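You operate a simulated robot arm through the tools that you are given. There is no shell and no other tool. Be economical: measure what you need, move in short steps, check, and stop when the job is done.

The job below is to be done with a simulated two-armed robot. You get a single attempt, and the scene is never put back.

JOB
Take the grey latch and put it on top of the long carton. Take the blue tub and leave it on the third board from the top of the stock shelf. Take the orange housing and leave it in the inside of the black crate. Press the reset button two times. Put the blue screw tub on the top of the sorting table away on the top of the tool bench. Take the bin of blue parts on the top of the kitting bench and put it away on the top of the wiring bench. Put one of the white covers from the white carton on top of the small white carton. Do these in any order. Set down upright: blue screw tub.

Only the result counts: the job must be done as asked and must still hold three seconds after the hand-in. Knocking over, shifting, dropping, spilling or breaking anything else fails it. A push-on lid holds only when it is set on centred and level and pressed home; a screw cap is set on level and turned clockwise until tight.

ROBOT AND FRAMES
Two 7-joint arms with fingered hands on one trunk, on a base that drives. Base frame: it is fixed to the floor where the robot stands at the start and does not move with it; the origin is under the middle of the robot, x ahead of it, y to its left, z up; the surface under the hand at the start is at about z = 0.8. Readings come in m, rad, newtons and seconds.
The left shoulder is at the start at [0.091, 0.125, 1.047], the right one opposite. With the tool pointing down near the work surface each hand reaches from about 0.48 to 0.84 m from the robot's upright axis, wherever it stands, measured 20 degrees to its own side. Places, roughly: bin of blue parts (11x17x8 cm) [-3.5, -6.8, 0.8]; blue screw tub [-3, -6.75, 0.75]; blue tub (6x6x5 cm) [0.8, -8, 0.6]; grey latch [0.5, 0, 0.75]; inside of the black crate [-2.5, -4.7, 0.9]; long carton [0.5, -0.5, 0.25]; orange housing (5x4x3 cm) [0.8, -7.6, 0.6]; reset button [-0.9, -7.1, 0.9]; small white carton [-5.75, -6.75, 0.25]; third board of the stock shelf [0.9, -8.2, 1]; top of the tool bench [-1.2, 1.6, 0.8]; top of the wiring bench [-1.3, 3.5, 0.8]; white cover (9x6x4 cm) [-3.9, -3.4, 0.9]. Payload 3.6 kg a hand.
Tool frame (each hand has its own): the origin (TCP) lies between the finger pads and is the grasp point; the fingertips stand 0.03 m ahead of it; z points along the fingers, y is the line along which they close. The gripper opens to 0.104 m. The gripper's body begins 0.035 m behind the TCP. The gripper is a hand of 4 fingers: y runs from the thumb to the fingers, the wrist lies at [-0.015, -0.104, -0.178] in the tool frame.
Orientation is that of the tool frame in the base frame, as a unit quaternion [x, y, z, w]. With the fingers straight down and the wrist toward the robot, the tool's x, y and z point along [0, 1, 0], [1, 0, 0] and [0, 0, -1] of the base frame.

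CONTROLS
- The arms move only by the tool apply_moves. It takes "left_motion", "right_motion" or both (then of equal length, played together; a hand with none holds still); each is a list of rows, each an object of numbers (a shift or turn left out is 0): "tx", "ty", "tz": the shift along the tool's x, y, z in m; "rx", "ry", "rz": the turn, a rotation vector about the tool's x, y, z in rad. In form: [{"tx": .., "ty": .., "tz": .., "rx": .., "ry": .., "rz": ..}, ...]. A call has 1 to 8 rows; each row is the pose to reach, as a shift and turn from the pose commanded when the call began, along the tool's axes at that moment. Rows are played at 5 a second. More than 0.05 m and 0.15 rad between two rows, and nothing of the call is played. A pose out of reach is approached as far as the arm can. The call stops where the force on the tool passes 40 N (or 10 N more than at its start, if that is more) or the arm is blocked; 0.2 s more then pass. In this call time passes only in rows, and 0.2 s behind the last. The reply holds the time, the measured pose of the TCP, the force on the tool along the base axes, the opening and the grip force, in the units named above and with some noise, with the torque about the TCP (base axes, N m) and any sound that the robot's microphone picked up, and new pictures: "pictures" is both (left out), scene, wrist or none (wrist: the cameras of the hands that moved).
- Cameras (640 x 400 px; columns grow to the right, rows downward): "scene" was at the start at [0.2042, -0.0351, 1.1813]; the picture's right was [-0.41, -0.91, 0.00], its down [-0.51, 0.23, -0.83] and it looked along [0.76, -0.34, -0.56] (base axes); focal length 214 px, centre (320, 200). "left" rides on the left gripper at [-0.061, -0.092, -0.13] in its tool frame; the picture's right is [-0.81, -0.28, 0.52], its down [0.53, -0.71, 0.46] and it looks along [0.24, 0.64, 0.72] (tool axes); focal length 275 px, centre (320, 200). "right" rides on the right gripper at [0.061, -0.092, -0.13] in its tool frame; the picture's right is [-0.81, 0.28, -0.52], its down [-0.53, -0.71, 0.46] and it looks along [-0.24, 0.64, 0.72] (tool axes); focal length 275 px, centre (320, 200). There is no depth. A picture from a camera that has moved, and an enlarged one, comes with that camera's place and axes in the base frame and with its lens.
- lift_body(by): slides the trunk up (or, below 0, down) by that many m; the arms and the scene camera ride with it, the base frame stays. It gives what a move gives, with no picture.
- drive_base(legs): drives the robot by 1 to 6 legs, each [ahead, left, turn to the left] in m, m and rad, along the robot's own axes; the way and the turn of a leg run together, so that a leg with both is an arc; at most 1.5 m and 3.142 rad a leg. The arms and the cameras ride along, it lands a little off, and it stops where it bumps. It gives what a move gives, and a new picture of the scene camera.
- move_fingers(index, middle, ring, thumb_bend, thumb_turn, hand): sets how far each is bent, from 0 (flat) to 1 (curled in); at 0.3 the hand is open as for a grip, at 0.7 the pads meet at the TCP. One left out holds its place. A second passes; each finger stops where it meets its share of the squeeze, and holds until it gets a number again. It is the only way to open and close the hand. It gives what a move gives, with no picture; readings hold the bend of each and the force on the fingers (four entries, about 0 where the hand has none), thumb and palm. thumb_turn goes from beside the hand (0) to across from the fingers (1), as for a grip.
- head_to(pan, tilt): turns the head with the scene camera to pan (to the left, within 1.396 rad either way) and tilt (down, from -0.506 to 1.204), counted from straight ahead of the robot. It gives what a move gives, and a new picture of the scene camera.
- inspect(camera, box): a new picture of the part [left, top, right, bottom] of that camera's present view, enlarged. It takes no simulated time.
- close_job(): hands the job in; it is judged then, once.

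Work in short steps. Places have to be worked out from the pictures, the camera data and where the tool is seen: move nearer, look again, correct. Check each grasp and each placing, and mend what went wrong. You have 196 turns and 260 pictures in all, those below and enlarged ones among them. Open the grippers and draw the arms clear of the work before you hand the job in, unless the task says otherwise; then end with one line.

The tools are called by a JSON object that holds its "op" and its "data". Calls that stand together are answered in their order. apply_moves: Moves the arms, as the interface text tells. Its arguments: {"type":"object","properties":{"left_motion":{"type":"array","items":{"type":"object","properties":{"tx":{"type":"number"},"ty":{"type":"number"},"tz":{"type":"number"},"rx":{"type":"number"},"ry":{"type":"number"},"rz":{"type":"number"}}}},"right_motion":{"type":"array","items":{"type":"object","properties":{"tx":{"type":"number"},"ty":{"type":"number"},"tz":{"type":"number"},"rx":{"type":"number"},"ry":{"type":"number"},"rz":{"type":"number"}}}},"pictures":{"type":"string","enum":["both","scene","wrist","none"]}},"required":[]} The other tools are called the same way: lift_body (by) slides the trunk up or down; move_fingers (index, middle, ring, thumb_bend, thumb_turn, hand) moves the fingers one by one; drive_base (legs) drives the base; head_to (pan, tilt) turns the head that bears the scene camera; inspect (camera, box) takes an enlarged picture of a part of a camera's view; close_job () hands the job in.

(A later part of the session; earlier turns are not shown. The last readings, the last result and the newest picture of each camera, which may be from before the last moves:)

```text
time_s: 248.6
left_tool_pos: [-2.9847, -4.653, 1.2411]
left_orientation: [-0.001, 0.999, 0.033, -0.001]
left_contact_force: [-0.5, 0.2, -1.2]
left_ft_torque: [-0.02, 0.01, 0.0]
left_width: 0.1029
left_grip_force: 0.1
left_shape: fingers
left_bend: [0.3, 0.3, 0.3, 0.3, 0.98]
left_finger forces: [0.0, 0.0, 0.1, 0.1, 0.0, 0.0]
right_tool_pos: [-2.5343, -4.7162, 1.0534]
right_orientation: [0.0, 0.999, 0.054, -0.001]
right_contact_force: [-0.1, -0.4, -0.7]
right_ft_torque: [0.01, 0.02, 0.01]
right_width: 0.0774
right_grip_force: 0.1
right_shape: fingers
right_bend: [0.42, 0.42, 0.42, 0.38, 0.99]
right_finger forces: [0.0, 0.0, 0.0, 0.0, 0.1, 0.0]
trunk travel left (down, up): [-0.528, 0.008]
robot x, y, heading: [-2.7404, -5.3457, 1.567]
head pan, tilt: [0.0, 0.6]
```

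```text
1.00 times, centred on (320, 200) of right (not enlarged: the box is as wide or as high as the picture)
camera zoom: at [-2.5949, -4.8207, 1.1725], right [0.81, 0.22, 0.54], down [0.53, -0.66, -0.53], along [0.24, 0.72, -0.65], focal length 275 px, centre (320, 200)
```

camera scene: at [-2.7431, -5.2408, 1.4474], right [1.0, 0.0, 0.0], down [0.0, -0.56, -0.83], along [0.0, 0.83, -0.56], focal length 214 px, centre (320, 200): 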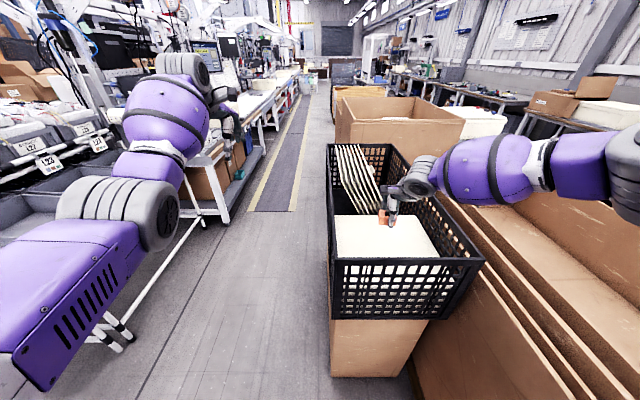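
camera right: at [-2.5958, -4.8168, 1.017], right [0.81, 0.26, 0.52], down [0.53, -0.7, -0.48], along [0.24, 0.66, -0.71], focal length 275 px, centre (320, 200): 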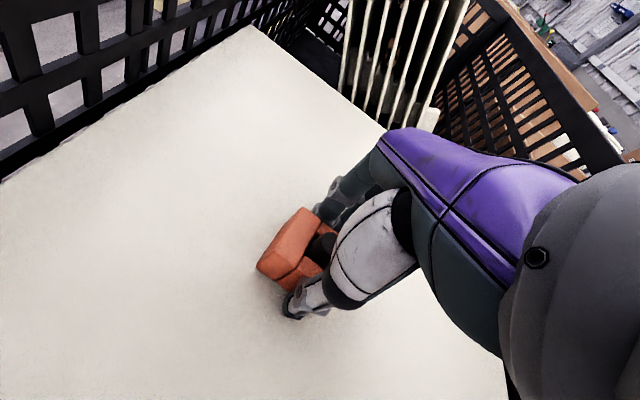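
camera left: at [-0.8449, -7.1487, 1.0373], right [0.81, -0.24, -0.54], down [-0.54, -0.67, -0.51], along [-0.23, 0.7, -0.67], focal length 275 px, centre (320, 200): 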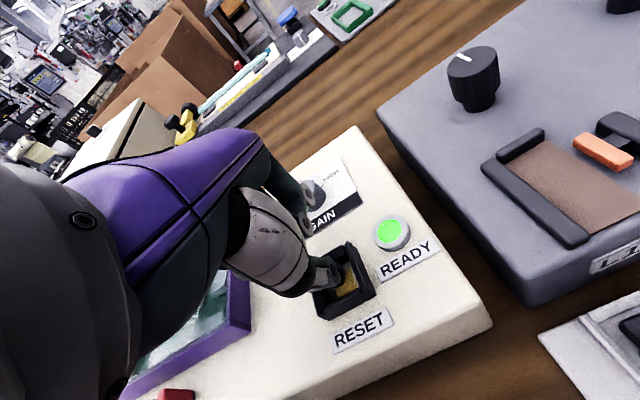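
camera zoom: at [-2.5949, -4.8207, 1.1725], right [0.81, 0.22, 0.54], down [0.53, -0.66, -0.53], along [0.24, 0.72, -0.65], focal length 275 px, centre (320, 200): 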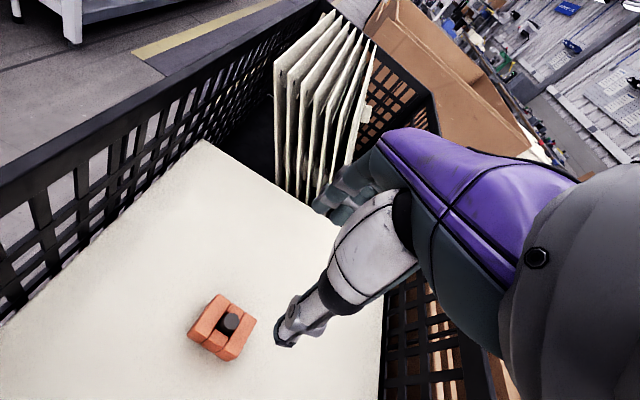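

The housing is in the crate. I'll raise the hand clear, back away, lower the trunk, and look northwest for the white carton of covers.

{"op": "apply_moves", "data": {"right_motion": [{"tz": -0.04}, {"tz": -0.08}], "pictures": "none"}}

{"op": "drive_base", "data": {"legs": [[-0.4, 0.0, 0.0]]}}

{"op": "lift_body", "data": {"by": -0.24}}

{"op": "head_to", "data": {"pan": 0.35, "tilt": 0.1}}

```text
time_s: 249.2
left_tool_pos: [-2.9854, -4.6539, 1.2441]
left_orientation: [-0.001, 0.999, 0.037, 0.0]
left_contact_force: [0.8, 0.0, 0.0]
left_ft_torque: [0.0, -0.01, 0.0]
left_width: 0.1029
left_grip_force: 0.0
left_shape: fingers
left_bend: [0.3, 0.3, 0.3, 0.3, 0.98]
left_finger forces: [0.1, 0.2, 0.1, 0.0, 0.0, 0.0]
right_tool_pos: [-2.5354, -4.7255, 1.1353]
right_orientation: [-0.001, 0.998, 0.056, -0.001]
right_contact_force: [0.2, 0.2, 0.9]
right_ft_torque: [0.0, 0.0, 0.02]
right_width: 0.0775
right_grip_force: 0.1
right_shape: fingers
right_bend: [0.42, 0.42, 0.42, 0.38, 0.99]
right_finger forces: [0.1, 0.1, 0.0, 0.0, 0.1, 0.0]
trunk travel left (down, up): [-0.528, 0.008]
robot x, y, heading: [-2.7405, -5.3422, 1.567]
head pan, tilt: [0.0, 0.6]
```

```text
time_s: 251.7
left_tool_pos: [-2.9838, -5.0509, 1.244]
left_orientation: [0.001, 0.999, 0.036, 0.0]
left_contact_force: [-0.2, 0.1, 0.5]
left_ft_torque: [0.03, -0.02, 0.01]
left_width: 0.1028
left_grip_force: 0.1
left_shape: fingers
left_bend: [0.3, 0.3, 0.3, 0.3, 0.98]
left_finger forces: [0.0, 0.0, 0.0, 0.0, 0.0, 0.0]
right_tool_pos: [-2.5345, -5.1236, 1.1345]
right_orientation: [0.002, 0.998, 0.056, -0.002]
right_contact_force: [0.2, 0.2, 0.3]
right_ft_torque: [0.02, -0.02, 0.01]
right_width: 0.0777
right_grip_force: 0.0
right_shape: fingers
right_bend: [0.42, 0.42, 0.42, 0.38, 0.99]
right_finger forces: [0.0, 0.0, 0.0, 0.0, 0.0, 0.1]
trunk travel left (down, up): [-0.528, 0.008]
robot x, y, heading: [-2.7425, -5.7368, 1.569]
head pan, tilt: [0.0, 0.6]
camera scene: at [-2.7435, -5.6395, 1.4473], right [1.0, 0.0, 0.0], down [0.0, -0.57, -0.82], along [0.0, 0.82, -0.57], focal length 214 px, centre (320, 200)
```

scene: 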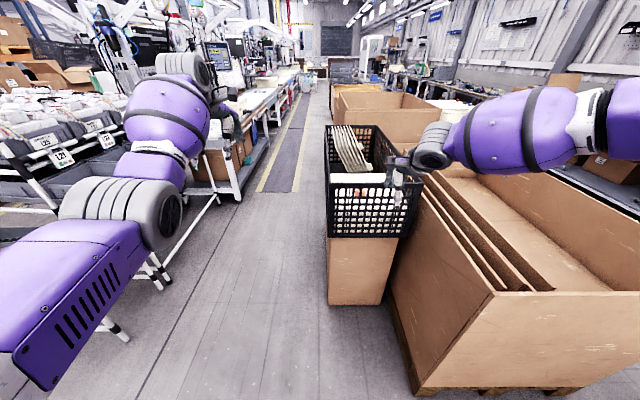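

```text
time_s: 254.2
left_tool_pos: [-2.983, -5.0521, 1.0048]
left_orientation: [0.001, 0.999, 0.037, 0.0]
left_contact_force: [0.1, 0.6, -0.3]
left_ft_torque: [-0.01, 0.02, 0.0]
left_width: 0.1027
left_grip_force: 0.1
left_shape: fingers
left_bend: [0.3, 0.3, 0.3, 0.3, 0.98]
left_finger forces: [0.0, 0.0, 0.0, 0.0, 0.1, 0.1]
right_tool_pos: [-2.5347, -5.1245, 0.8935]
right_orientation: [0.001, 0.998, 0.055, -0.003]
right_contact_force: [0.7, 1.5, -0.4]
right_ft_torque: [-0.01, 0.03, -0.01]
right_width: 0.0775
right_grip_force: 0.1
right_shape: fingers
right_bend: [0.42, 0.42, 0.42, 0.38, 0.99]
right_finger forces: [0.1, 0.0, 0.1, 0.1, 0.0, 0.0]
trunk travel left (down, up): [-0.288, 0.248]
robot x, y, heading: [-2.7425, -5.7421, 1.566]
head pan, tilt: [0.0, 0.6]
```

```text
time_s: 255.2
left_tool_pos: [-2.983, -5.051, 1.0042]
left_orientation: [0.001, 0.999, 0.035, 0.001]
left_contact_force: [0.3, -0.4, -0.6]
left_ft_torque: [0.01, -0.02, -0.02]
left_width: 0.1031
left_grip_force: 0.0
left_shape: fingers
left_bend: [0.3, 0.3, 0.3, 0.3, 0.98]
left_finger forces: [0.0, 0.0, 0.0, 0.0, 0.1, 0.0]
right_tool_pos: [-2.5348, -5.1232, 0.895]
right_orientation: [0.0, 0.998, 0.056, -0.002]
right_contact_force: [0.7, 1.2, 0.3]
right_ft_torque: [0.01, 0.01, 0.0]
right_width: 0.0774
right_grip_force: 0.0
right_shape: fingers
right_bend: [0.42, 0.42, 0.42, 0.38, 0.99]
right_finger forces: [0.0, 0.0, 0.0, 0.0, 0.0, 0.1]
trunk travel left (down, up): [-0.288, 0.248]
robot x, y, heading: [-2.7462, -5.7417, 1.569]
head pan, tilt: [0.351, 0.099]
camera scene: at [-2.7748, -5.5323, 1.2391], right [0.94, 0.34, 0.0], down [0.03, -0.09, -0.99], along [-0.34, 0.94, -0.1], focal length 214 px, centre (320, 200)
```

scene: 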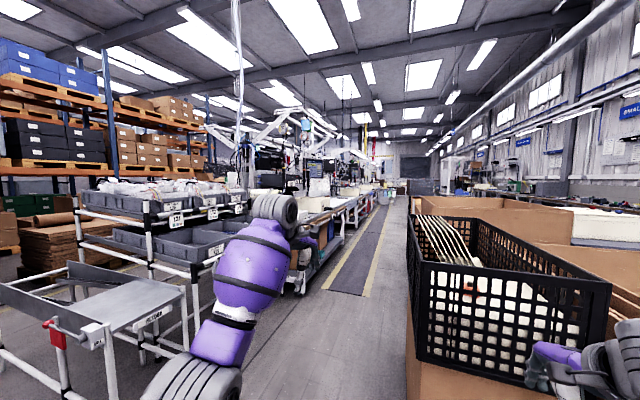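

The assembly bench's near end is at about (-3.7, -3.44). I'll retract the right hand, drive to (-3.25, -4.75) in the aisle and look at it.

{"op": "apply_moves", "data": {"right_motion": [{"tz": -0.05}, {"tz": -0.1}, {"tz": -0.14}], "pictures": "none"}}

{"op": "drive_base", "data": {"legs": [[0.1, 0.5, 0.0], [0.85, 0.0, 0.0]]}}

{"op": "inspect", "data": {"camera": "scene", "box": [140, 130, 460, 330]}}

```text
time_s: 256.0
left_tool_pos: [-2.9831, -5.0525, 1.0034]
left_orientation: [0.001, 0.999, 0.037, 0.0]
left_contact_force: [-0.5, -0.6, 0.0]
left_ft_torque: [0.02, -0.01, -0.01]
left_width: 0.103
left_grip_force: 0.0
left_shape: fingers
left_bend: [0.3, 0.3, 0.3, 0.3, 0.98]
left_finger forces: [0.1, 0.1, 0.0, 0.0, 0.0, 0.0]
right_tool_pos: [-2.5349, -5.1416, 1.0353]
right_orientation: [0.001, 0.999, 0.055, 0.0]
right_contact_force: [0.6, -0.5, 0.3]
right_ft_torque: [0.01, 0.0, 0.01]
right_width: 0.0776
right_grip_force: 0.1
right_shape: fingers
right_bend: [0.42, 0.42, 0.42, 0.38, 0.99]
right_finger forces: [0.0, 0.0, 0.0, 0.0, 0.0, 0.0]
trunk travel left (down, up): [-0.288, 0.248]
robot x, y, heading: [-2.7437, -5.7415, 1.569]
head pan, tilt: [0.351, 0.099]
```

```text
time_s: 265.1
left_tool_pos: [-3.5023, -4.0953, 1.0026]
left_orientation: [-0.005, 0.999, 0.035, 0.0]
left_contact_force: [0.2, -0.1, 0.3]
left_ft_torque: [-0.01, -0.01, 0.0]
left_width: 0.1029
left_grip_force: 0.0
left_shape: fingers
left_bend: [0.3, 0.3, 0.3, 0.3, 0.98]
left_finger forces: [0.0, 0.0, 0.0, 0.0, 0.0, 0.0]
right_tool_pos: [-3.0518, -4.1786, 1.0352]
right_orientation: [-0.005, 0.998, 0.056, -0.002]
right_contact_force: [0.1, 0.9, -1.3]
right_ft_torque: [0.04, -0.01, 0.01]
right_width: 0.0777
right_grip_force: 0.0
right_shape: fingers
right_bend: [0.42, 0.42, 0.42, 0.38, 0.99]
right_finger forces: [0.0, 0.0, 0.1, 0.1, 0.0, 0.0]
trunk travel left (down, up): [-0.288, 0.248]
robot x, y, heading: [-3.2526, -4.7814, 1.583]
head pan, tilt: [0.351, 0.099]
camera scene: at [-3.2876, -4.5735, 1.2391], right [0.94, 0.35, 0.0], down [0.04, -0.09, -0.99], along [-0.35, 0.93, -0.1], focal length 214 px, centre (320, 200)
```

scene: 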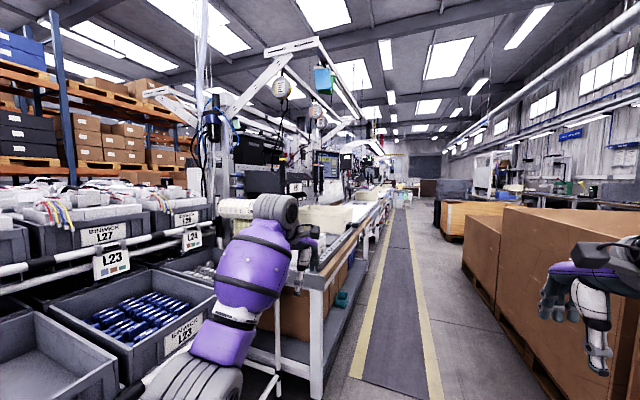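

```text
2.00 times, centred on (300, 230) of scene
camera zoom: at [-3.2876, -4.5735, 1.2391], right [0.94, 0.35, 0.0], down [0.04, -0.09, -0.99], along [-0.35, 0.93, -0.1], focal length 429 px, centre (360, 140)
```

zoom: 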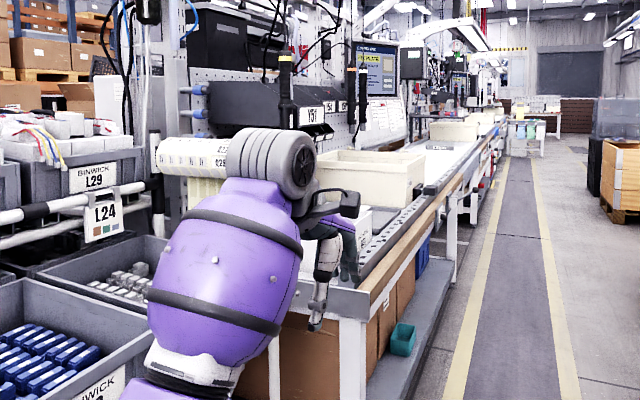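

I'll use the left wrist camera, and a scene view with the head lower, to identify the white carton.

{"op": "inspect", "data": {"camera": "left", "box": [0, 0, 640, 400]}}

{"op": "apply_moves", "data": {"left_motion": [{"tx": -0.05}, {"tx": -0.1}, {"tx": -0.15}, {"tx": -0.2}, {"tx": -0.23}], "pictures": "none"}}

{"op": "head_to", "data": {"pan": 0.5, "tilt": 0.3}}

```text
1.00 times, centred on (320, 200) of left (not enlarged: the box is as wide or as high as the picture)
camera zoom: at [-3.4394, -4.196, 1.1279], right [0.81, -0.23, -0.54], down [-0.53, -0.68, -0.51], along [-0.25, 0.69, -0.68], focal length 275 px, centre (320, 200)
```

zoom: 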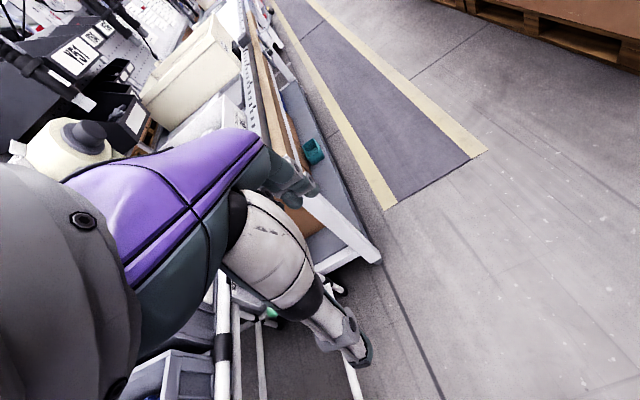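

```text
time_s: 266.2
left_tool_pos: [-3.272, -4.0931, 1.0036]
left_orientation: [-0.006, 0.999, 0.036, 0.0]
left_contact_force: [-0.1, 0.3, 0.6]
left_ft_torque: [-0.01, 0.04, 0.01]
left_width: 0.103
left_grip_force: 0.0
left_shape: fingers
left_bend: [0.3, 0.3, 0.3, 0.3, 0.98]
left_finger forces: [0.1, 0.1, 0.0, 0.0, 0.0, 0.0]
right_tool_pos: [-3.0518, -4.1778, 1.0348]
right_orientation: [-0.006, 0.998, 0.056, -0.001]
right_contact_force: [0.0, -0.6, -0.2]
right_ft_torque: [0.01, 0.03, 0.0]
right_width: 0.0778
right_grip_force: 0.0
right_shape: fingers
right_bend: [0.42, 0.42, 0.42, 0.38, 0.99]
right_finger forces: [0.1, 0.0, 0.0, 0.0, 0.0, 0.0]
trunk travel left (down, up): [-0.288, 0.248]
robot x, y, heading: [-3.2552, -4.7774, 1.583]
head pan, tilt: [0.351, 0.099]
```

```text
time_s: 267.0
left_tool_pos: [-3.2735, -4.0934, 1.0028]
left_orientation: [-0.006, 0.999, 0.037, -0.001]
left_contact_force: [0.9, 0.3, 0.3]
left_ft_torque: [0.0, 0.0, -0.01]
left_width: 0.1029
left_grip_force: 0.0
left_shape: fingers
left_bend: [0.3, 0.3, 0.3, 0.3, 0.98]
left_finger forces: [0.0, 0.0, 0.1, 0.0, 0.0, 0.1]
right_tool_pos: [-3.0523, -4.1786, 1.0351]
right_orientation: [-0.004, 0.998, 0.056, -0.001]
right_contact_force: [-0.7, 0.1, -0.4]
right_ft_torque: [0.0, 0.02, 0.0]
right_width: 0.0773
right_grip_force: 0.0
right_shape: fingers
right_bend: [0.42, 0.42, 0.42, 0.38, 0.99]
right_finger forces: [0.0, 0.0, 0.0, 0.1, 0.0, 0.1]
trunk travel left (down, up): [-0.288, 0.248]
robot x, y, heading: [-3.2532, -4.78, 1.584]
head pan, tilt: [0.499, 0.3]
camera scene: at [-3.3005, -4.5784, 1.2206], right [0.87, 0.49, 0.0], down [0.14, -0.26, -0.96], along [-0.47, 0.83, -0.3], focal length 214 px, centre (320, 200)
```

scene: 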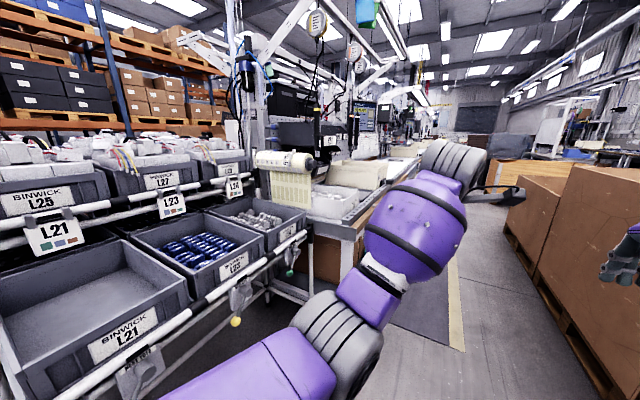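

Zooming on the near end of the bench.

{"op": "inspect", "data": {"camera": "scene", "box": [240, 140, 400, 250]}}

```text
3.64 times, centred on (320, 195) of scene
camera zoom: at [-3.3005, -4.5784, 1.2206], right [0.87, 0.49, 0.0], down [0.14, -0.26, -0.96], along [-0.47, 0.83, -0.3], focal length 780 px, centre (320, 218)
```

zoom: 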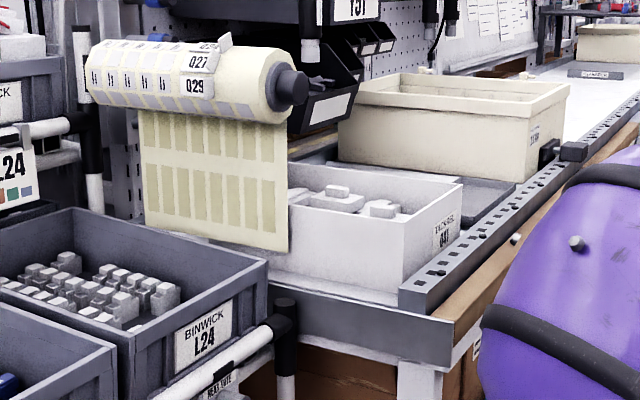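

The white carton with white covers is at the near end of the bench (x≈-3.92..-3.66, y≈-3.71..-3.55, rim z≈0.93). I'll raise the trunk, drive alongside it and turn to face it.

{"op": "lift_body", "data": {"by": 0.2}}

{"op": "apply_moves", "data": {"left_motion": [{"tx": 0.05}, {"tx": 0.1}, {"tx": 0.15}, {"tx": 0.2}], "pictures": "none"}}

{"op": "drive_base", "data": {"legs": [[1.34, -0.33, 0.0], [0, 0, 1.56]]}}

{"op": "head_to", "data": {"pan": 0.1, "tilt": 0.55}}

```text
time_s: 269.1
left_tool_pos: [-3.2721, -4.0932, 1.2032]
left_orientation: [-0.005, 0.999, 0.035, 0.0]
left_contact_force: [-0.8, 0.2, -0.4]
left_ft_torque: [0.03, -0.01, -0.02]
left_width: 0.1028
left_grip_force: 0.0
left_shape: fingers
left_bend: [0.3, 0.3, 0.3, 0.3, 0.98]
left_finger forces: [0.1, 0.0, 0.0, 0.0, 0.1, 0.0]
right_tool_pos: [-3.0512, -4.1782, 1.234]
right_orientation: [-0.005, 0.999, 0.054, -0.002]
right_contact_force: [0.1, -0.2, 0.2]
right_ft_torque: [0.01, 0.02, 0.0]
right_width: 0.0774
right_grip_force: 0.0
right_shape: fingers
right_bend: [0.42, 0.42, 0.42, 0.38, 0.99]
right_finger forces: [0.0, 0.0, 0.0, 0.0, 0.0, 0.0]
trunk travel left (down, up): [-0.488, 0.048]
robot x, y, heading: [-3.2511, -4.7842, 1.583]
head pan, tilt: [0.499, 0.3]
```

```text
time_s: 270.1
left_tool_pos: [-3.4742, -4.0955, 1.2042]
left_orientation: [-0.005, 0.999, 0.036, 0.0]
left_contact_force: [-0.3, 1.3, -0.6]
left_ft_torque: [-0.01, -0.01, 0.02]
left_width: 0.103
left_grip_force: 0.1
left_shape: fingers
left_bend: [0.3, 0.3, 0.3, 0.3, 0.98]
left_finger forces: [0.1, 0.0, 0.0, 0.0, 0.1, 0.0]
right_tool_pos: [-3.0532, -4.1791, 1.235]
right_orientation: [-0.005, 0.998, 0.056, -0.001]
right_contact_force: [0.1, -0.5, 0.2]
right_ft_torque: [0.02, 0.02, 0.0]
right_width: 0.0776
right_grip_force: 0.0
right_shape: fingers
right_bend: [0.42, 0.42, 0.42, 0.38, 0.99]
right_finger forces: [0.1, 0.0, 0.1, 0.1, 0.0, 0.0]
trunk travel left (down, up): [-0.488, 0.048]
robot x, y, heading: [-3.2524, -4.785, 1.58]
head pan, tilt: [0.499, 0.3]
```

```text
time_s: 280.9
left_tool_pos: [-3.6247, -3.6536, 1.2046]
left_orientation: [0.713, -0.701, -0.025, 0.026]
left_contact_force: [-0.3, 0.3, 0.5]
left_ft_torque: [0.02, -0.01, 0.0]
left_width: 0.1027
left_grip_force: 0.2
left_shape: fingers
left_bend: [0.3, 0.3, 0.3, 0.3, 0.98]
left_finger forces: [0.0, 0.0, 0.0, 0.1, 0.1, 0.0]
right_tool_pos: [-3.5415, -3.2334, 1.2354]
right_orientation: [0.711, -0.701, -0.038, 0.041]
right_contact_force: [0.4, 0.3, -0.9]
right_ft_torque: [0.0, 0.04, -0.01]
right_width: 0.0775
right_grip_force: 0.1
right_shape: fingers
right_bend: [0.42, 0.42, 0.42, 0.38, 0.99]
right_finger forces: [0.0, 0.0, 0.0, 0.1, 0.1, 0.0]
trunk travel left (down, up): [-0.488, 0.048]
robot x, y, heading: [-2.9405, -3.4314, -3.127]
head pan, tilt: [0.499, 0.3]
camera scene: at [-3.0718, -3.4756, 1.432], right [-0.49, 0.87, 0.0], down [0.26, 0.15, -0.96], along [-0.83, -0.47, -0.3], focal length 214 px, centre (320, 200)
```

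scene: 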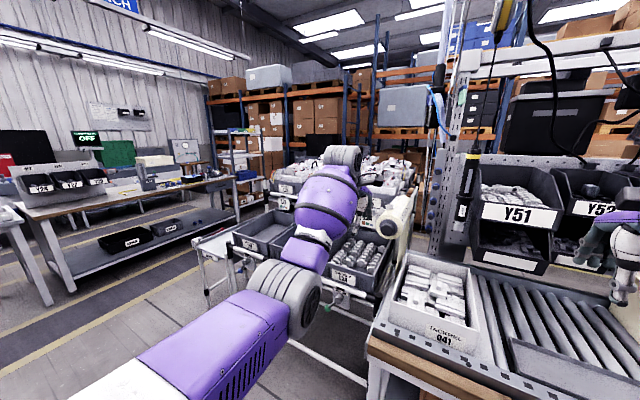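

```text
time_s: 281.8
left_tool_pos: [-3.6246, -3.6542, 1.2035]
left_orientation: [0.713, -0.7, -0.026, 0.026]
left_contact_force: [0.6, -0.1, -0.6]
left_ft_torque: [0.0, 0.02, 0.01]
left_width: 0.1029
left_grip_force: 0.1
left_shape: fingers
left_bend: [0.3, 0.3, 0.3, 0.3, 0.98]
left_finger forces: [0.1, 0.1, 0.0, 0.0, 0.0, 0.0]
right_tool_pos: [-3.5435, -3.2323, 1.2353]
right_orientation: [0.712, -0.7, -0.037, 0.041]
right_contact_force: [-0.1, 0.5, -0.9]
right_ft_torque: [-0.02, -0.01, -0.01]
right_width: 0.0773
right_grip_force: 0.0
right_shape: fingers
right_bend: [0.42, 0.42, 0.42, 0.38, 0.99]
right_finger forces: [0.1, 0.0, 0.0, 0.0, 0.0, 0.0]
trunk travel left (down, up): [-0.488, 0.048]
robot x, y, heading: [-2.9369, -3.4279, -3.127]
head pan, tilt: [0.099, 0.55]
camera scene: at [-3.0797, -3.44, 1.4091], right [-0.12, 0.99, 0.0], down [0.52, 0.06, -0.85], along [-0.85, -0.1, -0.52], focal length 214 px, centre (320, 200)
```

scene: 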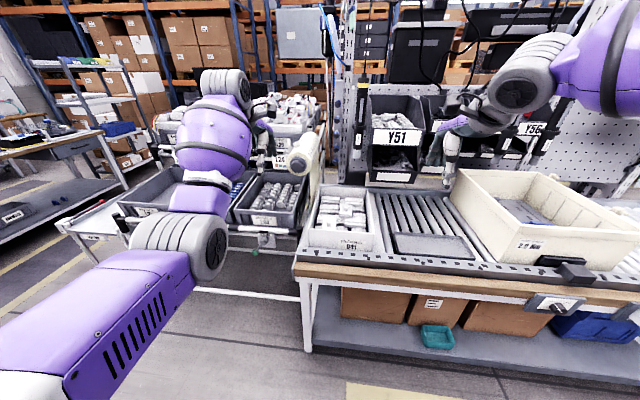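

The white carton is right ahead. I'll zoom in from both cameras.

{"op": "inspect", "data": {"camera": "scene", "box": [290, 160, 410, 270]}}

{"op": "inspect", "data": {"camera": "left", "box": [0, 0, 640, 400]}}

```text
3.64 times, centred on (350, 215) of scene
camera zoom: at [-3.0797, -3.44, 1.4091], right [-0.12, 0.99, 0.0], down [0.52, 0.06, -0.85], along [-0.85, -0.1, -0.52], focal length 780 px, centre (211, 146)
```

zoom: 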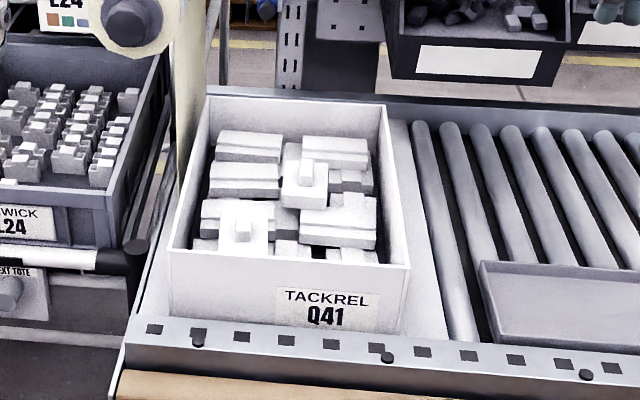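

```text
1.00 times, centred on (320, 200) of left (not enlarged: the box is as wide or as high as the picture)
camera zoom: at [-3.5239, -3.591, 1.3278], right [0.22, 0.81, -0.54], down [0.69, -0.52, -0.51], along [-0.69, -0.26, -0.68], focal length 275 px, centre (320, 200)
```

zoom: 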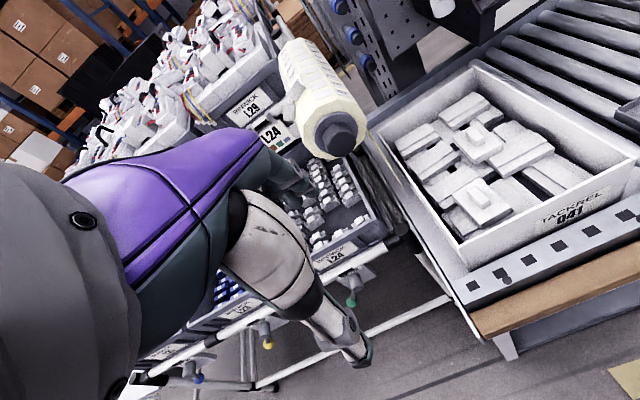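

The carton spans x≈-4.09..-3.72, y≈-3.56..-3.31, with its rim at z≈0.885. I'll move nearer for a clear view of the top covers.

{"op": "drive_base", "data": {"legs": [[0.1, -0.17, 0.0]]}}

{"op": "inspect", "data": {"camera": "left", "box": [280, 120, 600, 320]}}

{"op": "inspect", "data": {"camera": "scene", "box": [220, 170, 340, 270]}}

```text
time_s: 283.9
left_tool_pos: [-3.7283, -3.4868, 1.2033]
left_orientation: [0.714, -0.699, -0.025, 0.027]
left_contact_force: [-0.2, 0.6, 0.0]
left_ft_torque: [0.02, -0.02, 0.0]
left_width: 0.1029
left_grip_force: 0.0
left_shape: fingers
left_bend: [0.3, 0.3, 0.3, 0.3, 0.98]
left_finger forces: [0.0, 0.0, 0.0, 0.1, 0.0, 0.1]
right_tool_pos: [-3.6475, -3.064, 1.2338]
right_orientation: [0.712, -0.7, -0.038, 0.041]
right_contact_force: [0.6, 0.0, -0.3]
right_ft_torque: [-0.03, 0.02, 0.0]
right_width: 0.0773
right_grip_force: 0.1
right_shape: fingers
right_bend: [0.42, 0.42, 0.42, 0.38, 0.99]
right_finger forces: [0.0, 0.0, 0.0, 0.1, 0.0, 0.1]
trunk travel left (down, up): [-0.488, 0.048]
robot x, y, heading: [-3.0433, -3.2626, -3.124]
head pan, tilt: [0.099, 0.55]
camera scene: at [-3.1835, -3.2718, 1.409], right [-0.12, 0.99, 0.0], down [0.52, 0.06, -0.85], along [-0.85, -0.1, -0.52], focal length 214 px, centre (320, 200)
```

scene: 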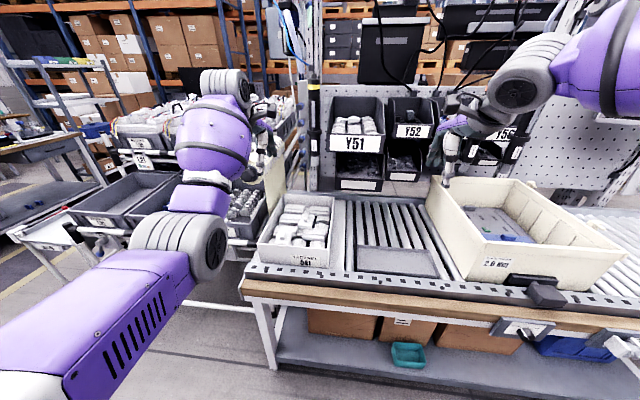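

```text
2.00 times, centred on (440, 220) of left
camera zoom: at [-3.6276, -3.4232, 1.3278], right [0.22, 0.81, -0.54], down [0.69, -0.52, -0.51], along [-0.69, -0.26, -0.68], focal length 551 px, centre (80, 160)
```

zoom: 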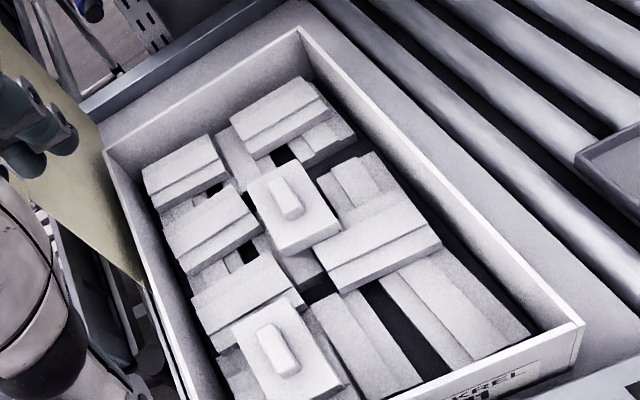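

```text
4.00 times, centred on (280, 220) of scene
camera zoom: at [-3.1835, -3.2718, 1.409], right [-0.12, 0.99, 0.0], down [0.52, 0.06, -0.85], along [-0.85, -0.1, -0.52], focal length 858 px, centre (480, 120)
```

zoom: 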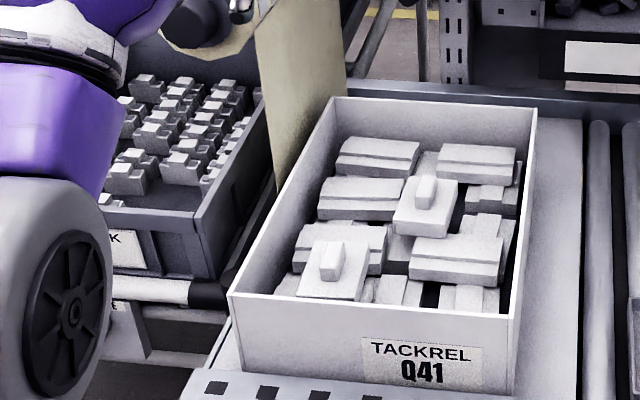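

Two kinds of white parts show: plates with a knob and stepped blocks. I'll zoom in tight to tell which one is a "cover".

{"op": "inspect", "data": {"camera": "left", "box": [345, 160, 505, 260]}}

{"op": "inspect", "data": {"camera": "left", "box": [365, 240, 505, 330]}}

```text
4.00 times, centred on (425, 210) of left
camera zoom: at [-3.6276, -3.4232, 1.3278], right [0.22, 0.81, -0.54], down [0.69, -0.52, -0.51], along [-0.69, -0.26, -0.68], focal length 1101 px, centre (-100, 160)
```

zoom: 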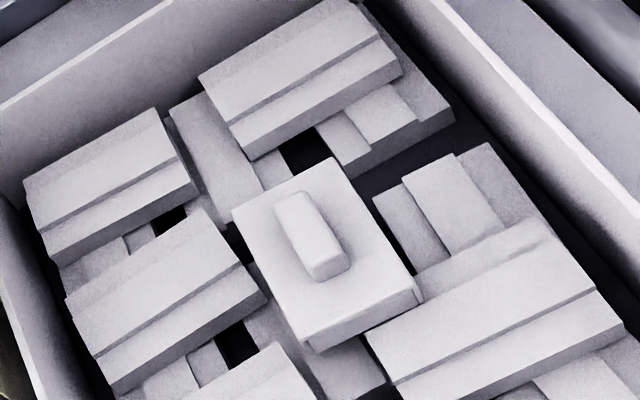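

```text
4.44 times, centred on (435, 285) of left
camera zoom: at [-3.6276, -3.4232, 1.3278], right [0.22, 0.81, -0.54], down [0.69, -0.52, -0.51], along [-0.69, -0.26, -0.68], focal length 1224 px, centre (-191, -178)
```

zoom: 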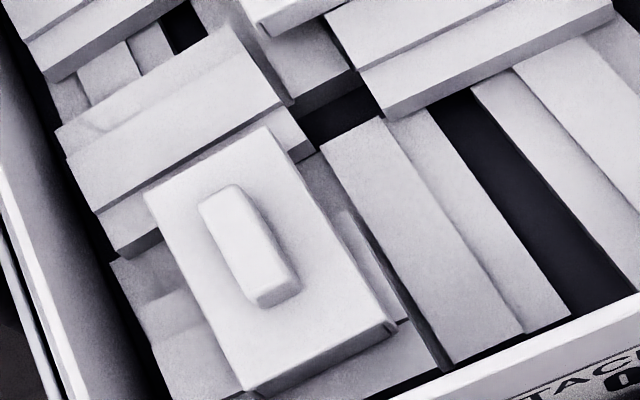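

The two plates with knobs are the covers (about 9×5–6 cm); the stepped blocks are filling. I'll take the one near the centre at (-3.90, -3.42), plate top z≈0.862, by its long ends with the left hand. First: open wider, drive so the hand is above it, and level it.

{"op": "move_fingers", "data": {"hand": "left", "index": 0.25, "middle": 0.25, "ring": 0.25, "thumb_bend": 0.25}}

{"op": "drive_base", "data": {"legs": [[0.17, -0.068, 0.0]]}}

{"op": "apply_moves", "data": {"left_motion": [{"rx": 0.035, "tz": 0.04}, {"rx": 0.072, "tz": 0.08}, {"rx": 0.072, "tz": 0.12}, {"rx": 0.072, "tz": 0.16}, {"rx": 0.072, "tz": 0.2}]}}

```text
time_s: 284.9
left_tool_pos: [-3.7273, -3.4862, 1.2039]
left_orientation: [0.713, -0.7, -0.025, 0.027]
left_contact_force: [0.3, 0.4, -0.1]
left_ft_torque: [0.0, -0.03, -0.02]
left_width: 0.1143
left_grip_force: 0.0
left_shape: fingers
left_bend: [0.25, 0.25, 0.25, 0.25, 0.97]
left_finger forces: [0.0, 0.1, 0.1, 0.0, 0.0, 0.0]
right_tool_pos: [-3.6466, -3.0647, 1.2355]
right_orientation: [0.713, -0.699, -0.038, 0.041]
right_contact_force: [-0.2, 0.3, -1.2]
right_ft_torque: [0.0, -0.01, -0.01]
right_width: 0.0776
right_grip_force: 0.0
right_shape: fingers
right_bend: [0.42, 0.42, 0.42, 0.38, 0.99]
right_finger forces: [0.0, 0.0, 0.0, 0.1, 0.0, 0.1]
trunk travel left (down, up): [-0.488, 0.048]
robot x, y, heading: [-3.0445, -3.2655, -3.123]
head pan, tilt: [0.099, 0.55]
```

```text
time_s: 286.4
left_tool_pos: [-3.8968, -3.4196, 1.2043]
left_orientation: [0.713, -0.701, -0.026, 0.026]
left_contact_force: [-0.7, -0.6, 0.1]
left_ft_torque: [-0.04, 0.03, 0.01]
left_width: 0.1144
left_grip_force: 0.1
left_shape: fingers
left_bend: [0.25, 0.25, 0.25, 0.25, 0.97]
left_finger forces: [0.0, 0.0, 0.0, 0.0, 0.0, 0.0]
right_tool_pos: [-3.8167, -2.9973, 1.2345]
right_orientation: [0.712, -0.7, -0.038, 0.041]
right_contact_force: [0.0, 0.5, 0.0]
right_ft_torque: [-0.02, -0.03, -0.01]
right_width: 0.0775
right_grip_force: 0.0
right_shape: fingers
right_bend: [0.42, 0.42, 0.42, 0.38, 0.99]
right_finger forces: [0.1, 0.1, 0.0, 0.1, 0.1, 0.1]
trunk travel left (down, up): [-0.488, 0.048]
robot x, y, heading: [-3.2106, -3.1997, -3.127]
head pan, tilt: [0.099, 0.55]
camera scene: at [-3.3521, -3.2062, 1.409], right [-0.12, 0.99, 0.0], down [0.52, 0.06, -0.85], along [-0.85, -0.1, -0.52], focal length 214 px, centre (320, 200)
```

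scene: 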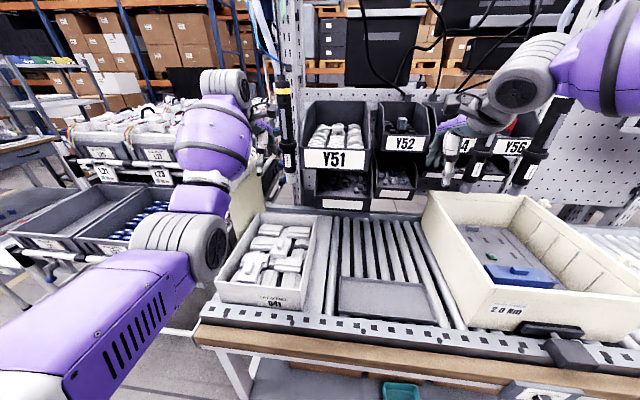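

```text
time_s: 287.6
left_tool_pos: [-3.9115, -3.421, 1.0039]
left_orientation: [0.713, -0.701, -0.001, 0.0]
left_contact_force: [0.3, -0.1, 0.4]
left_ft_torque: [0.02, -0.01, 0.02]
left_width: 0.1141
left_grip_force: 0.0
left_shape: fingers
left_bend: [0.25, 0.25, 0.25, 0.25, 0.97]
left_finger forces: [0.0, 0.0, 0.0, 0.1, 0.1, 0.0]
right_tool_pos: [-3.8158, -2.9991, 1.2356]
right_orientation: [0.712, -0.7, -0.038, 0.041]
right_contact_force: [0.0, -0.7, -0.6]
right_ft_torque: [0.01, 0.0, -0.02]
right_width: 0.0773
right_grip_force: 0.0
right_shape: fingers
right_bend: [0.42, 0.42, 0.42, 0.38, 0.99]
right_finger forces: [0.0, 0.0, 0.1, 0.1, 0.0, 0.0]
trunk travel left (down, up): [-0.488, 0.048]
robot x, y, heading: [-3.2136, -3.1985, -3.129]
head pan, tilt: [0.099, 0.55]
camera scene: at [-3.3524, -3.2063, 1.4089], right [-0.12, 0.99, 0.0], down [0.52, 0.06, -0.85], along [-0.85, -0.1, -0.52], focal length 214 px, centre (320, 200)
camera left: at [-3.8202, -3.3586, 1.1354], right [0.26, 0.82, -0.52], down [0.72, -0.52, -0.46], along [-0.64, -0.26, -0.72], focal length 275 px, centre (320, 200)
```

scene: 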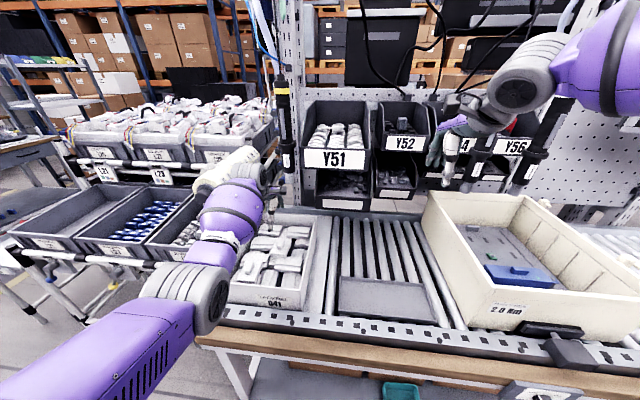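
left: 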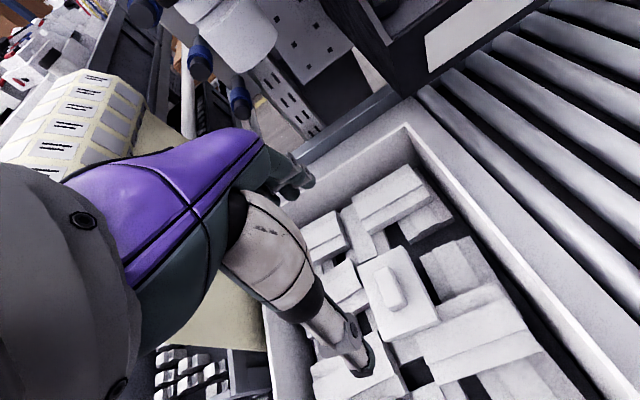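

Refined cover centre: (-3.904, -3.416). Adjusting and descending to just above the plate.

{"op": "apply_moves", "data": {"left_motion": [{"ty": -0.007, "tx": -0.005, "tz": 0.04}, {"ty": -0.007, "tx": -0.005, "tz": 0.08}, {"ty": -0.007, "tx": -0.005, "tz": 0.1}], "pictures": "none"}}

{"op": "inspect", "data": {"camera": "left", "box": [220, 160, 540, 400]}}

{"op": "inspect", "data": {"camera": "scene", "box": [200, 170, 340, 310]}}

```text
time_s: 288.4
left_tool_pos: [-3.9044, -3.4152, 0.9046]
left_orientation: [0.713, -0.701, 0.0, 0.001]
left_contact_force: [0.3, 1.2, 0.4]
left_ft_torque: [-0.01, 0.0, -0.01]
left_width: 0.1142
left_grip_force: 0.1
left_shape: fingers
left_bend: [0.25, 0.25, 0.25, 0.25, 0.97]
left_finger forces: [0.1, 0.0, 0.0, 0.1, 0.1, 0.0]
right_tool_pos: [-3.8151, -2.9984, 1.2356]
right_orientation: [0.713, -0.699, -0.037, 0.041]
right_contact_force: [-0.1, 0.6, 0.6]
right_ft_torque: [-0.01, -0.02, 0.01]
right_width: 0.0774
right_grip_force: 0.1
right_shape: fingers
right_bend: [0.42, 0.42, 0.42, 0.38, 0.99]
right_finger forces: [0.0, 0.0, 0.0, 0.1, 0.0, 0.0]
trunk travel left (down, up): [-0.488, 0.048]
robot x, y, heading: [-3.2096, -3.1963, -3.126]
head pan, tilt: [0.099, 0.55]
```

```text
1.67 times, centred on (380, 280) of left
camera zoom: at [-3.8131, -3.3526, 1.0349], right [0.26, 0.82, -0.52], down [0.72, -0.52, -0.46], along [-0.64, -0.25, -0.72], focal length 459 px, centre (220, 67)
```

zoom: 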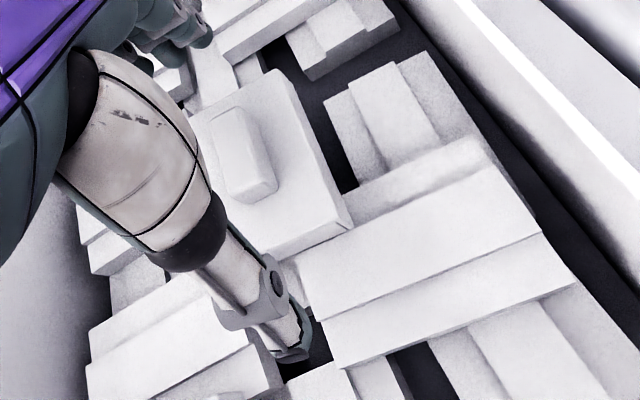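

```text
2.86 times, centred on (270, 240) of scene
camera zoom: at [-3.352, -3.2063, 1.409], right [-0.12, 0.99, 0.0], down [0.52, 0.06, -0.85], along [-0.85, -0.1, -0.52], focal length 613 px, centre (463, 86)
```

zoom: 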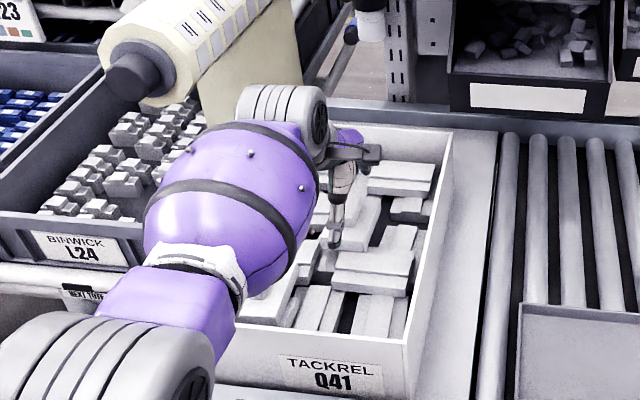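

The thumb is just in front of the near edge and the fingers behind the far edge. I'll descend 2.4 cm and close.

{"op": "apply_moves", "data": {"left_motion": [{"tz": 0.01}, {"tz": 0.018}, {"tz": 0.024}], "pictures": "none"}}

{"op": "move_fingers", "data": {"hand": "left", "index": 0.6, "middle": 0.6, "ring": 0.6, "thumb_bend": 0.6}}

{"op": "inspect", "data": {"camera": "left", "box": [220, 160, 540, 400]}}

```text
time_s: 289.2
left_tool_pos: [-3.9048, -3.4158, 0.8792]
left_orientation: [0.714, -0.7, 0.0, 0.0]
left_contact_force: [0.1, 0.9, -0.4]
left_ft_torque: [-0.01, -0.01, 0.0]
left_width: 0.1142
left_grip_force: 0.1
left_shape: fingers
left_bend: [0.25, 0.25, 0.25, 0.25, 0.97]
left_finger forces: [0.0, 0.0, 0.1, 0.0, 0.0, 0.1]
right_tool_pos: [-3.8152, -2.9981, 1.2357]
right_orientation: [0.712, -0.7, -0.038, 0.041]
right_contact_force: [0.3, 0.1, 0.5]
right_ft_torque: [-0.01, 0.01, -0.01]
right_width: 0.0776
right_grip_force: 0.2
right_shape: fingers
right_bend: [0.42, 0.42, 0.42, 0.38, 0.99]
right_finger forces: [0.0, 0.1, 0.1, 0.1, 0.1, 0.0]
trunk travel left (down, up): [-0.488, 0.048]
robot x, y, heading: [-3.2145, -3.1971, -3.128]
head pan, tilt: [0.099, 0.55]
```

```text
time_s: 290.2
left_tool_pos: [-3.9048, -3.4156, 0.884]
left_orientation: [0.714, -0.7, -0.003, 0.003]
left_contact_force: [-5.9, 0.3, 17.1]
left_ft_torque: [-0.07, 0.21, 0.01]
left_width: 0.054
left_grip_force: 13.6
left_shape: fingers
left_bend: [0.55, 0.55, 0.6, 0.46, 1.0]
left_finger forces: [7.3, 8.1, 0.0, 0.1, 11.4, 0.0]
right_tool_pos: [-3.8154, -2.9977, 1.2365]
right_orientation: [0.713, -0.699, -0.038, 0.042]
right_contact_force: [-1.0, -0.6, 0.1]
right_ft_torque: [-0.02, 0.03, -0.02]
right_width: 0.0775
right_grip_force: 0.0
right_shape: fingers
right_bend: [0.42, 0.42, 0.42, 0.38, 0.99]
right_finger forces: [0.0, 0.1, 0.0, 0.0, 0.0, 0.0]
trunk travel left (down, up): [-0.488, 0.048]
robot x, y, heading: [-3.2104, -3.1969, -3.123]
head pan, tilt: [0.099, 0.55]
```

```text
1.67 times, centred on (380, 280) of left
camera zoom: at [-3.8132, -3.3525, 1.0145], right [0.26, 0.82, -0.52], down [0.72, -0.52, -0.46], along [-0.65, -0.26, -0.72], focal length 459 px, centre (220, 67)
```

zoom: 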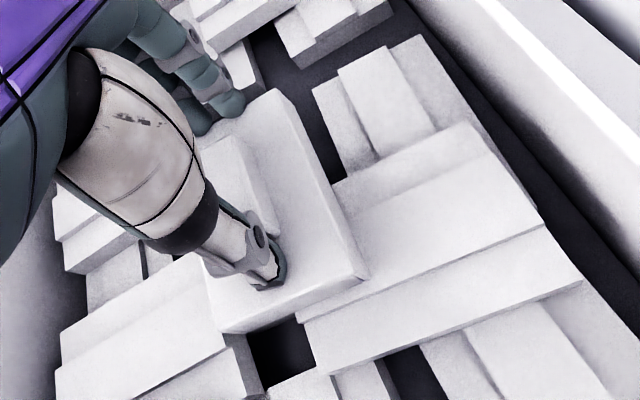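

The tips rode onto the plate instead of its edges, and now surround the knob. I'll relieve slightly upward and close on the knob itself.

{"op": "apply_moves", "data": {"left_motion": [{"tz": -0.004}], "pictures": "none"}}

{"op": "move_fingers", "data": {"hand": "left", "index": 0.72, "middle": 0.72, "ring": 0.72, "thumb_bend": 0.72}}

{"op": "inspect", "data": {"camera": "left", "box": [220, 160, 540, 400]}}

```text
time_s: 290.6
left_tool_pos: [-3.9048, -3.4154, 0.8849]
left_orientation: [0.713, -0.701, 0.0, 0.0]
left_contact_force: [-3.0, 0.5, 11.7]
left_ft_torque: [-0.06, 0.47, -0.05]
left_width: 0.0536
left_grip_force: 11.8
left_shape: fingers
left_bend: [0.55, 0.54, 0.6, 0.46, 1.0]
left_finger forces: [7.4, 7.9, 0.0, 0.0, 7.9, 0.1]
right_tool_pos: [-3.8147, -2.9993, 1.2356]
right_orientation: [0.712, -0.7, -0.038, 0.042]
right_contact_force: [-0.1, -0.1, 0.6]
right_ft_torque: [0.02, 0.0, 0.01]
right_width: 0.0776
right_grip_force: 0.0
right_shape: fingers
right_bend: [0.42, 0.42, 0.42, 0.38, 0.99]
right_finger forces: [0.0, 0.0, 0.1, 0.0, 0.0, 0.0]
trunk travel left (down, up): [-0.488, 0.048]
robot x, y, heading: [-3.2122, -3.1958, -3.127]
head pan, tilt: [0.099, 0.55]
```

```text
time_s: 291.6
left_tool_pos: [-3.905, -3.4154, 0.8846]
left_orientation: [0.714, -0.701, -0.001, 0.001]
left_contact_force: [-1.3, 0.5, 10.6]
left_ft_torque: [-0.07, 0.37, 0.03]
left_width: 0.0483
left_grip_force: 21.3
left_shape: fingers
left_bend: [0.58, 0.55, 0.72, 0.47, 1.0]
left_finger forces: [11.2, 15.4, 0.0, 0.0, 15.9, 0.1]
right_tool_pos: [-3.8145, -2.9981, 1.236]
right_orientation: [0.712, -0.7, -0.038, 0.042]
right_contact_force: [0.4, 0.7, -0.1]
right_ft_torque: [0.0, -0.01, 0.0]
right_width: 0.0774
right_grip_force: 0.1
right_shape: fingers
right_bend: [0.42, 0.42, 0.42, 0.38, 0.99]
right_finger forces: [0.0, 0.1, 0.1, 0.0, 0.0, 0.0]
trunk travel left (down, up): [-0.488, 0.048]
robot x, y, heading: [-3.2134, -3.2003, -3.124]
head pan, tilt: [0.099, 0.55]
```

```text
1.67 times, centred on (380, 280) of left
camera zoom: at [-3.8122, -3.3526, 1.016], right [0.26, 0.81, -0.52], down [0.72, -0.52, -0.46], along [-0.64, -0.26, -0.72], focal length 459 px, centre (220, 67)
```

zoom: 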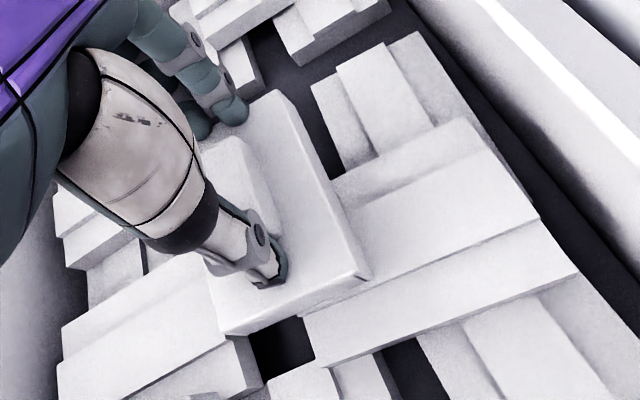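

The index, middle and thumb are loaded on the knob. Lift test.

{"op": "apply_moves", "data": {"left_motion": [{"tz": -0.015}, {"tz": -0.04}, {"tz": -0.07}], "pictures": "wrist"}}

```text
time_s: 292.4
left_tool_pos: [-3.9025, -3.4163, 0.9537]
left_orientation: [0.714, -0.701, -0.001, -0.001]
left_contact_force: [-0.4, 0.4, 0.0]
left_ft_torque: [-0.01, 0.0, 0.01]
left_width: 0.0485
left_grip_force: 14.4
left_shape: fingers
left_bend: [0.59, 0.55, 0.72, 0.47, 1.0]
left_finger forces: [7.0, 6.6, 0.0, 0.0, 15.4, 0.0]
right_tool_pos: [-3.816, -2.9981, 1.2356]
right_orientation: [0.712, -0.7, -0.038, 0.042]
right_contact_force: [-0.6, -0.2, -0.1]
right_ft_torque: [-0.01, 0.0, -0.02]
right_width: 0.0774
right_grip_force: 0.0
right_shape: fingers
right_bend: [0.42, 0.42, 0.42, 0.38, 0.99]
right_finger forces: [0.0, 0.0, 0.1, 0.0, 0.1, 0.1]
trunk travel left (down, up): [-0.488, 0.048]
robot x, y, heading: [-3.2102, -3.1965, -3.124]
head pan, tilt: [0.099, 0.55]
camera left: at [-3.8125, -3.3527, 1.0851], right [0.26, 0.82, -0.52], down [0.72, -0.52, -0.46], along [-0.64, -0.26, -0.72], focal length 275 px, centre (320, 200)
```

left: 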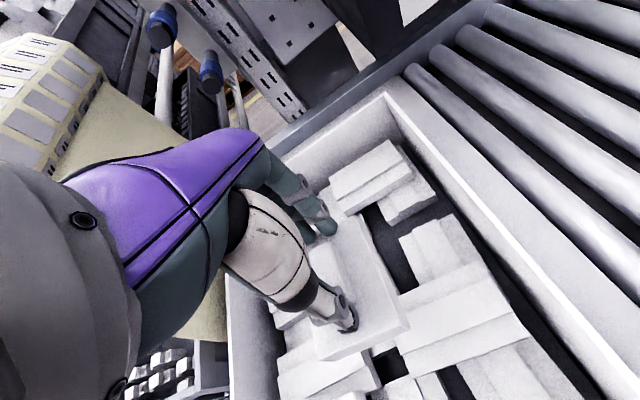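

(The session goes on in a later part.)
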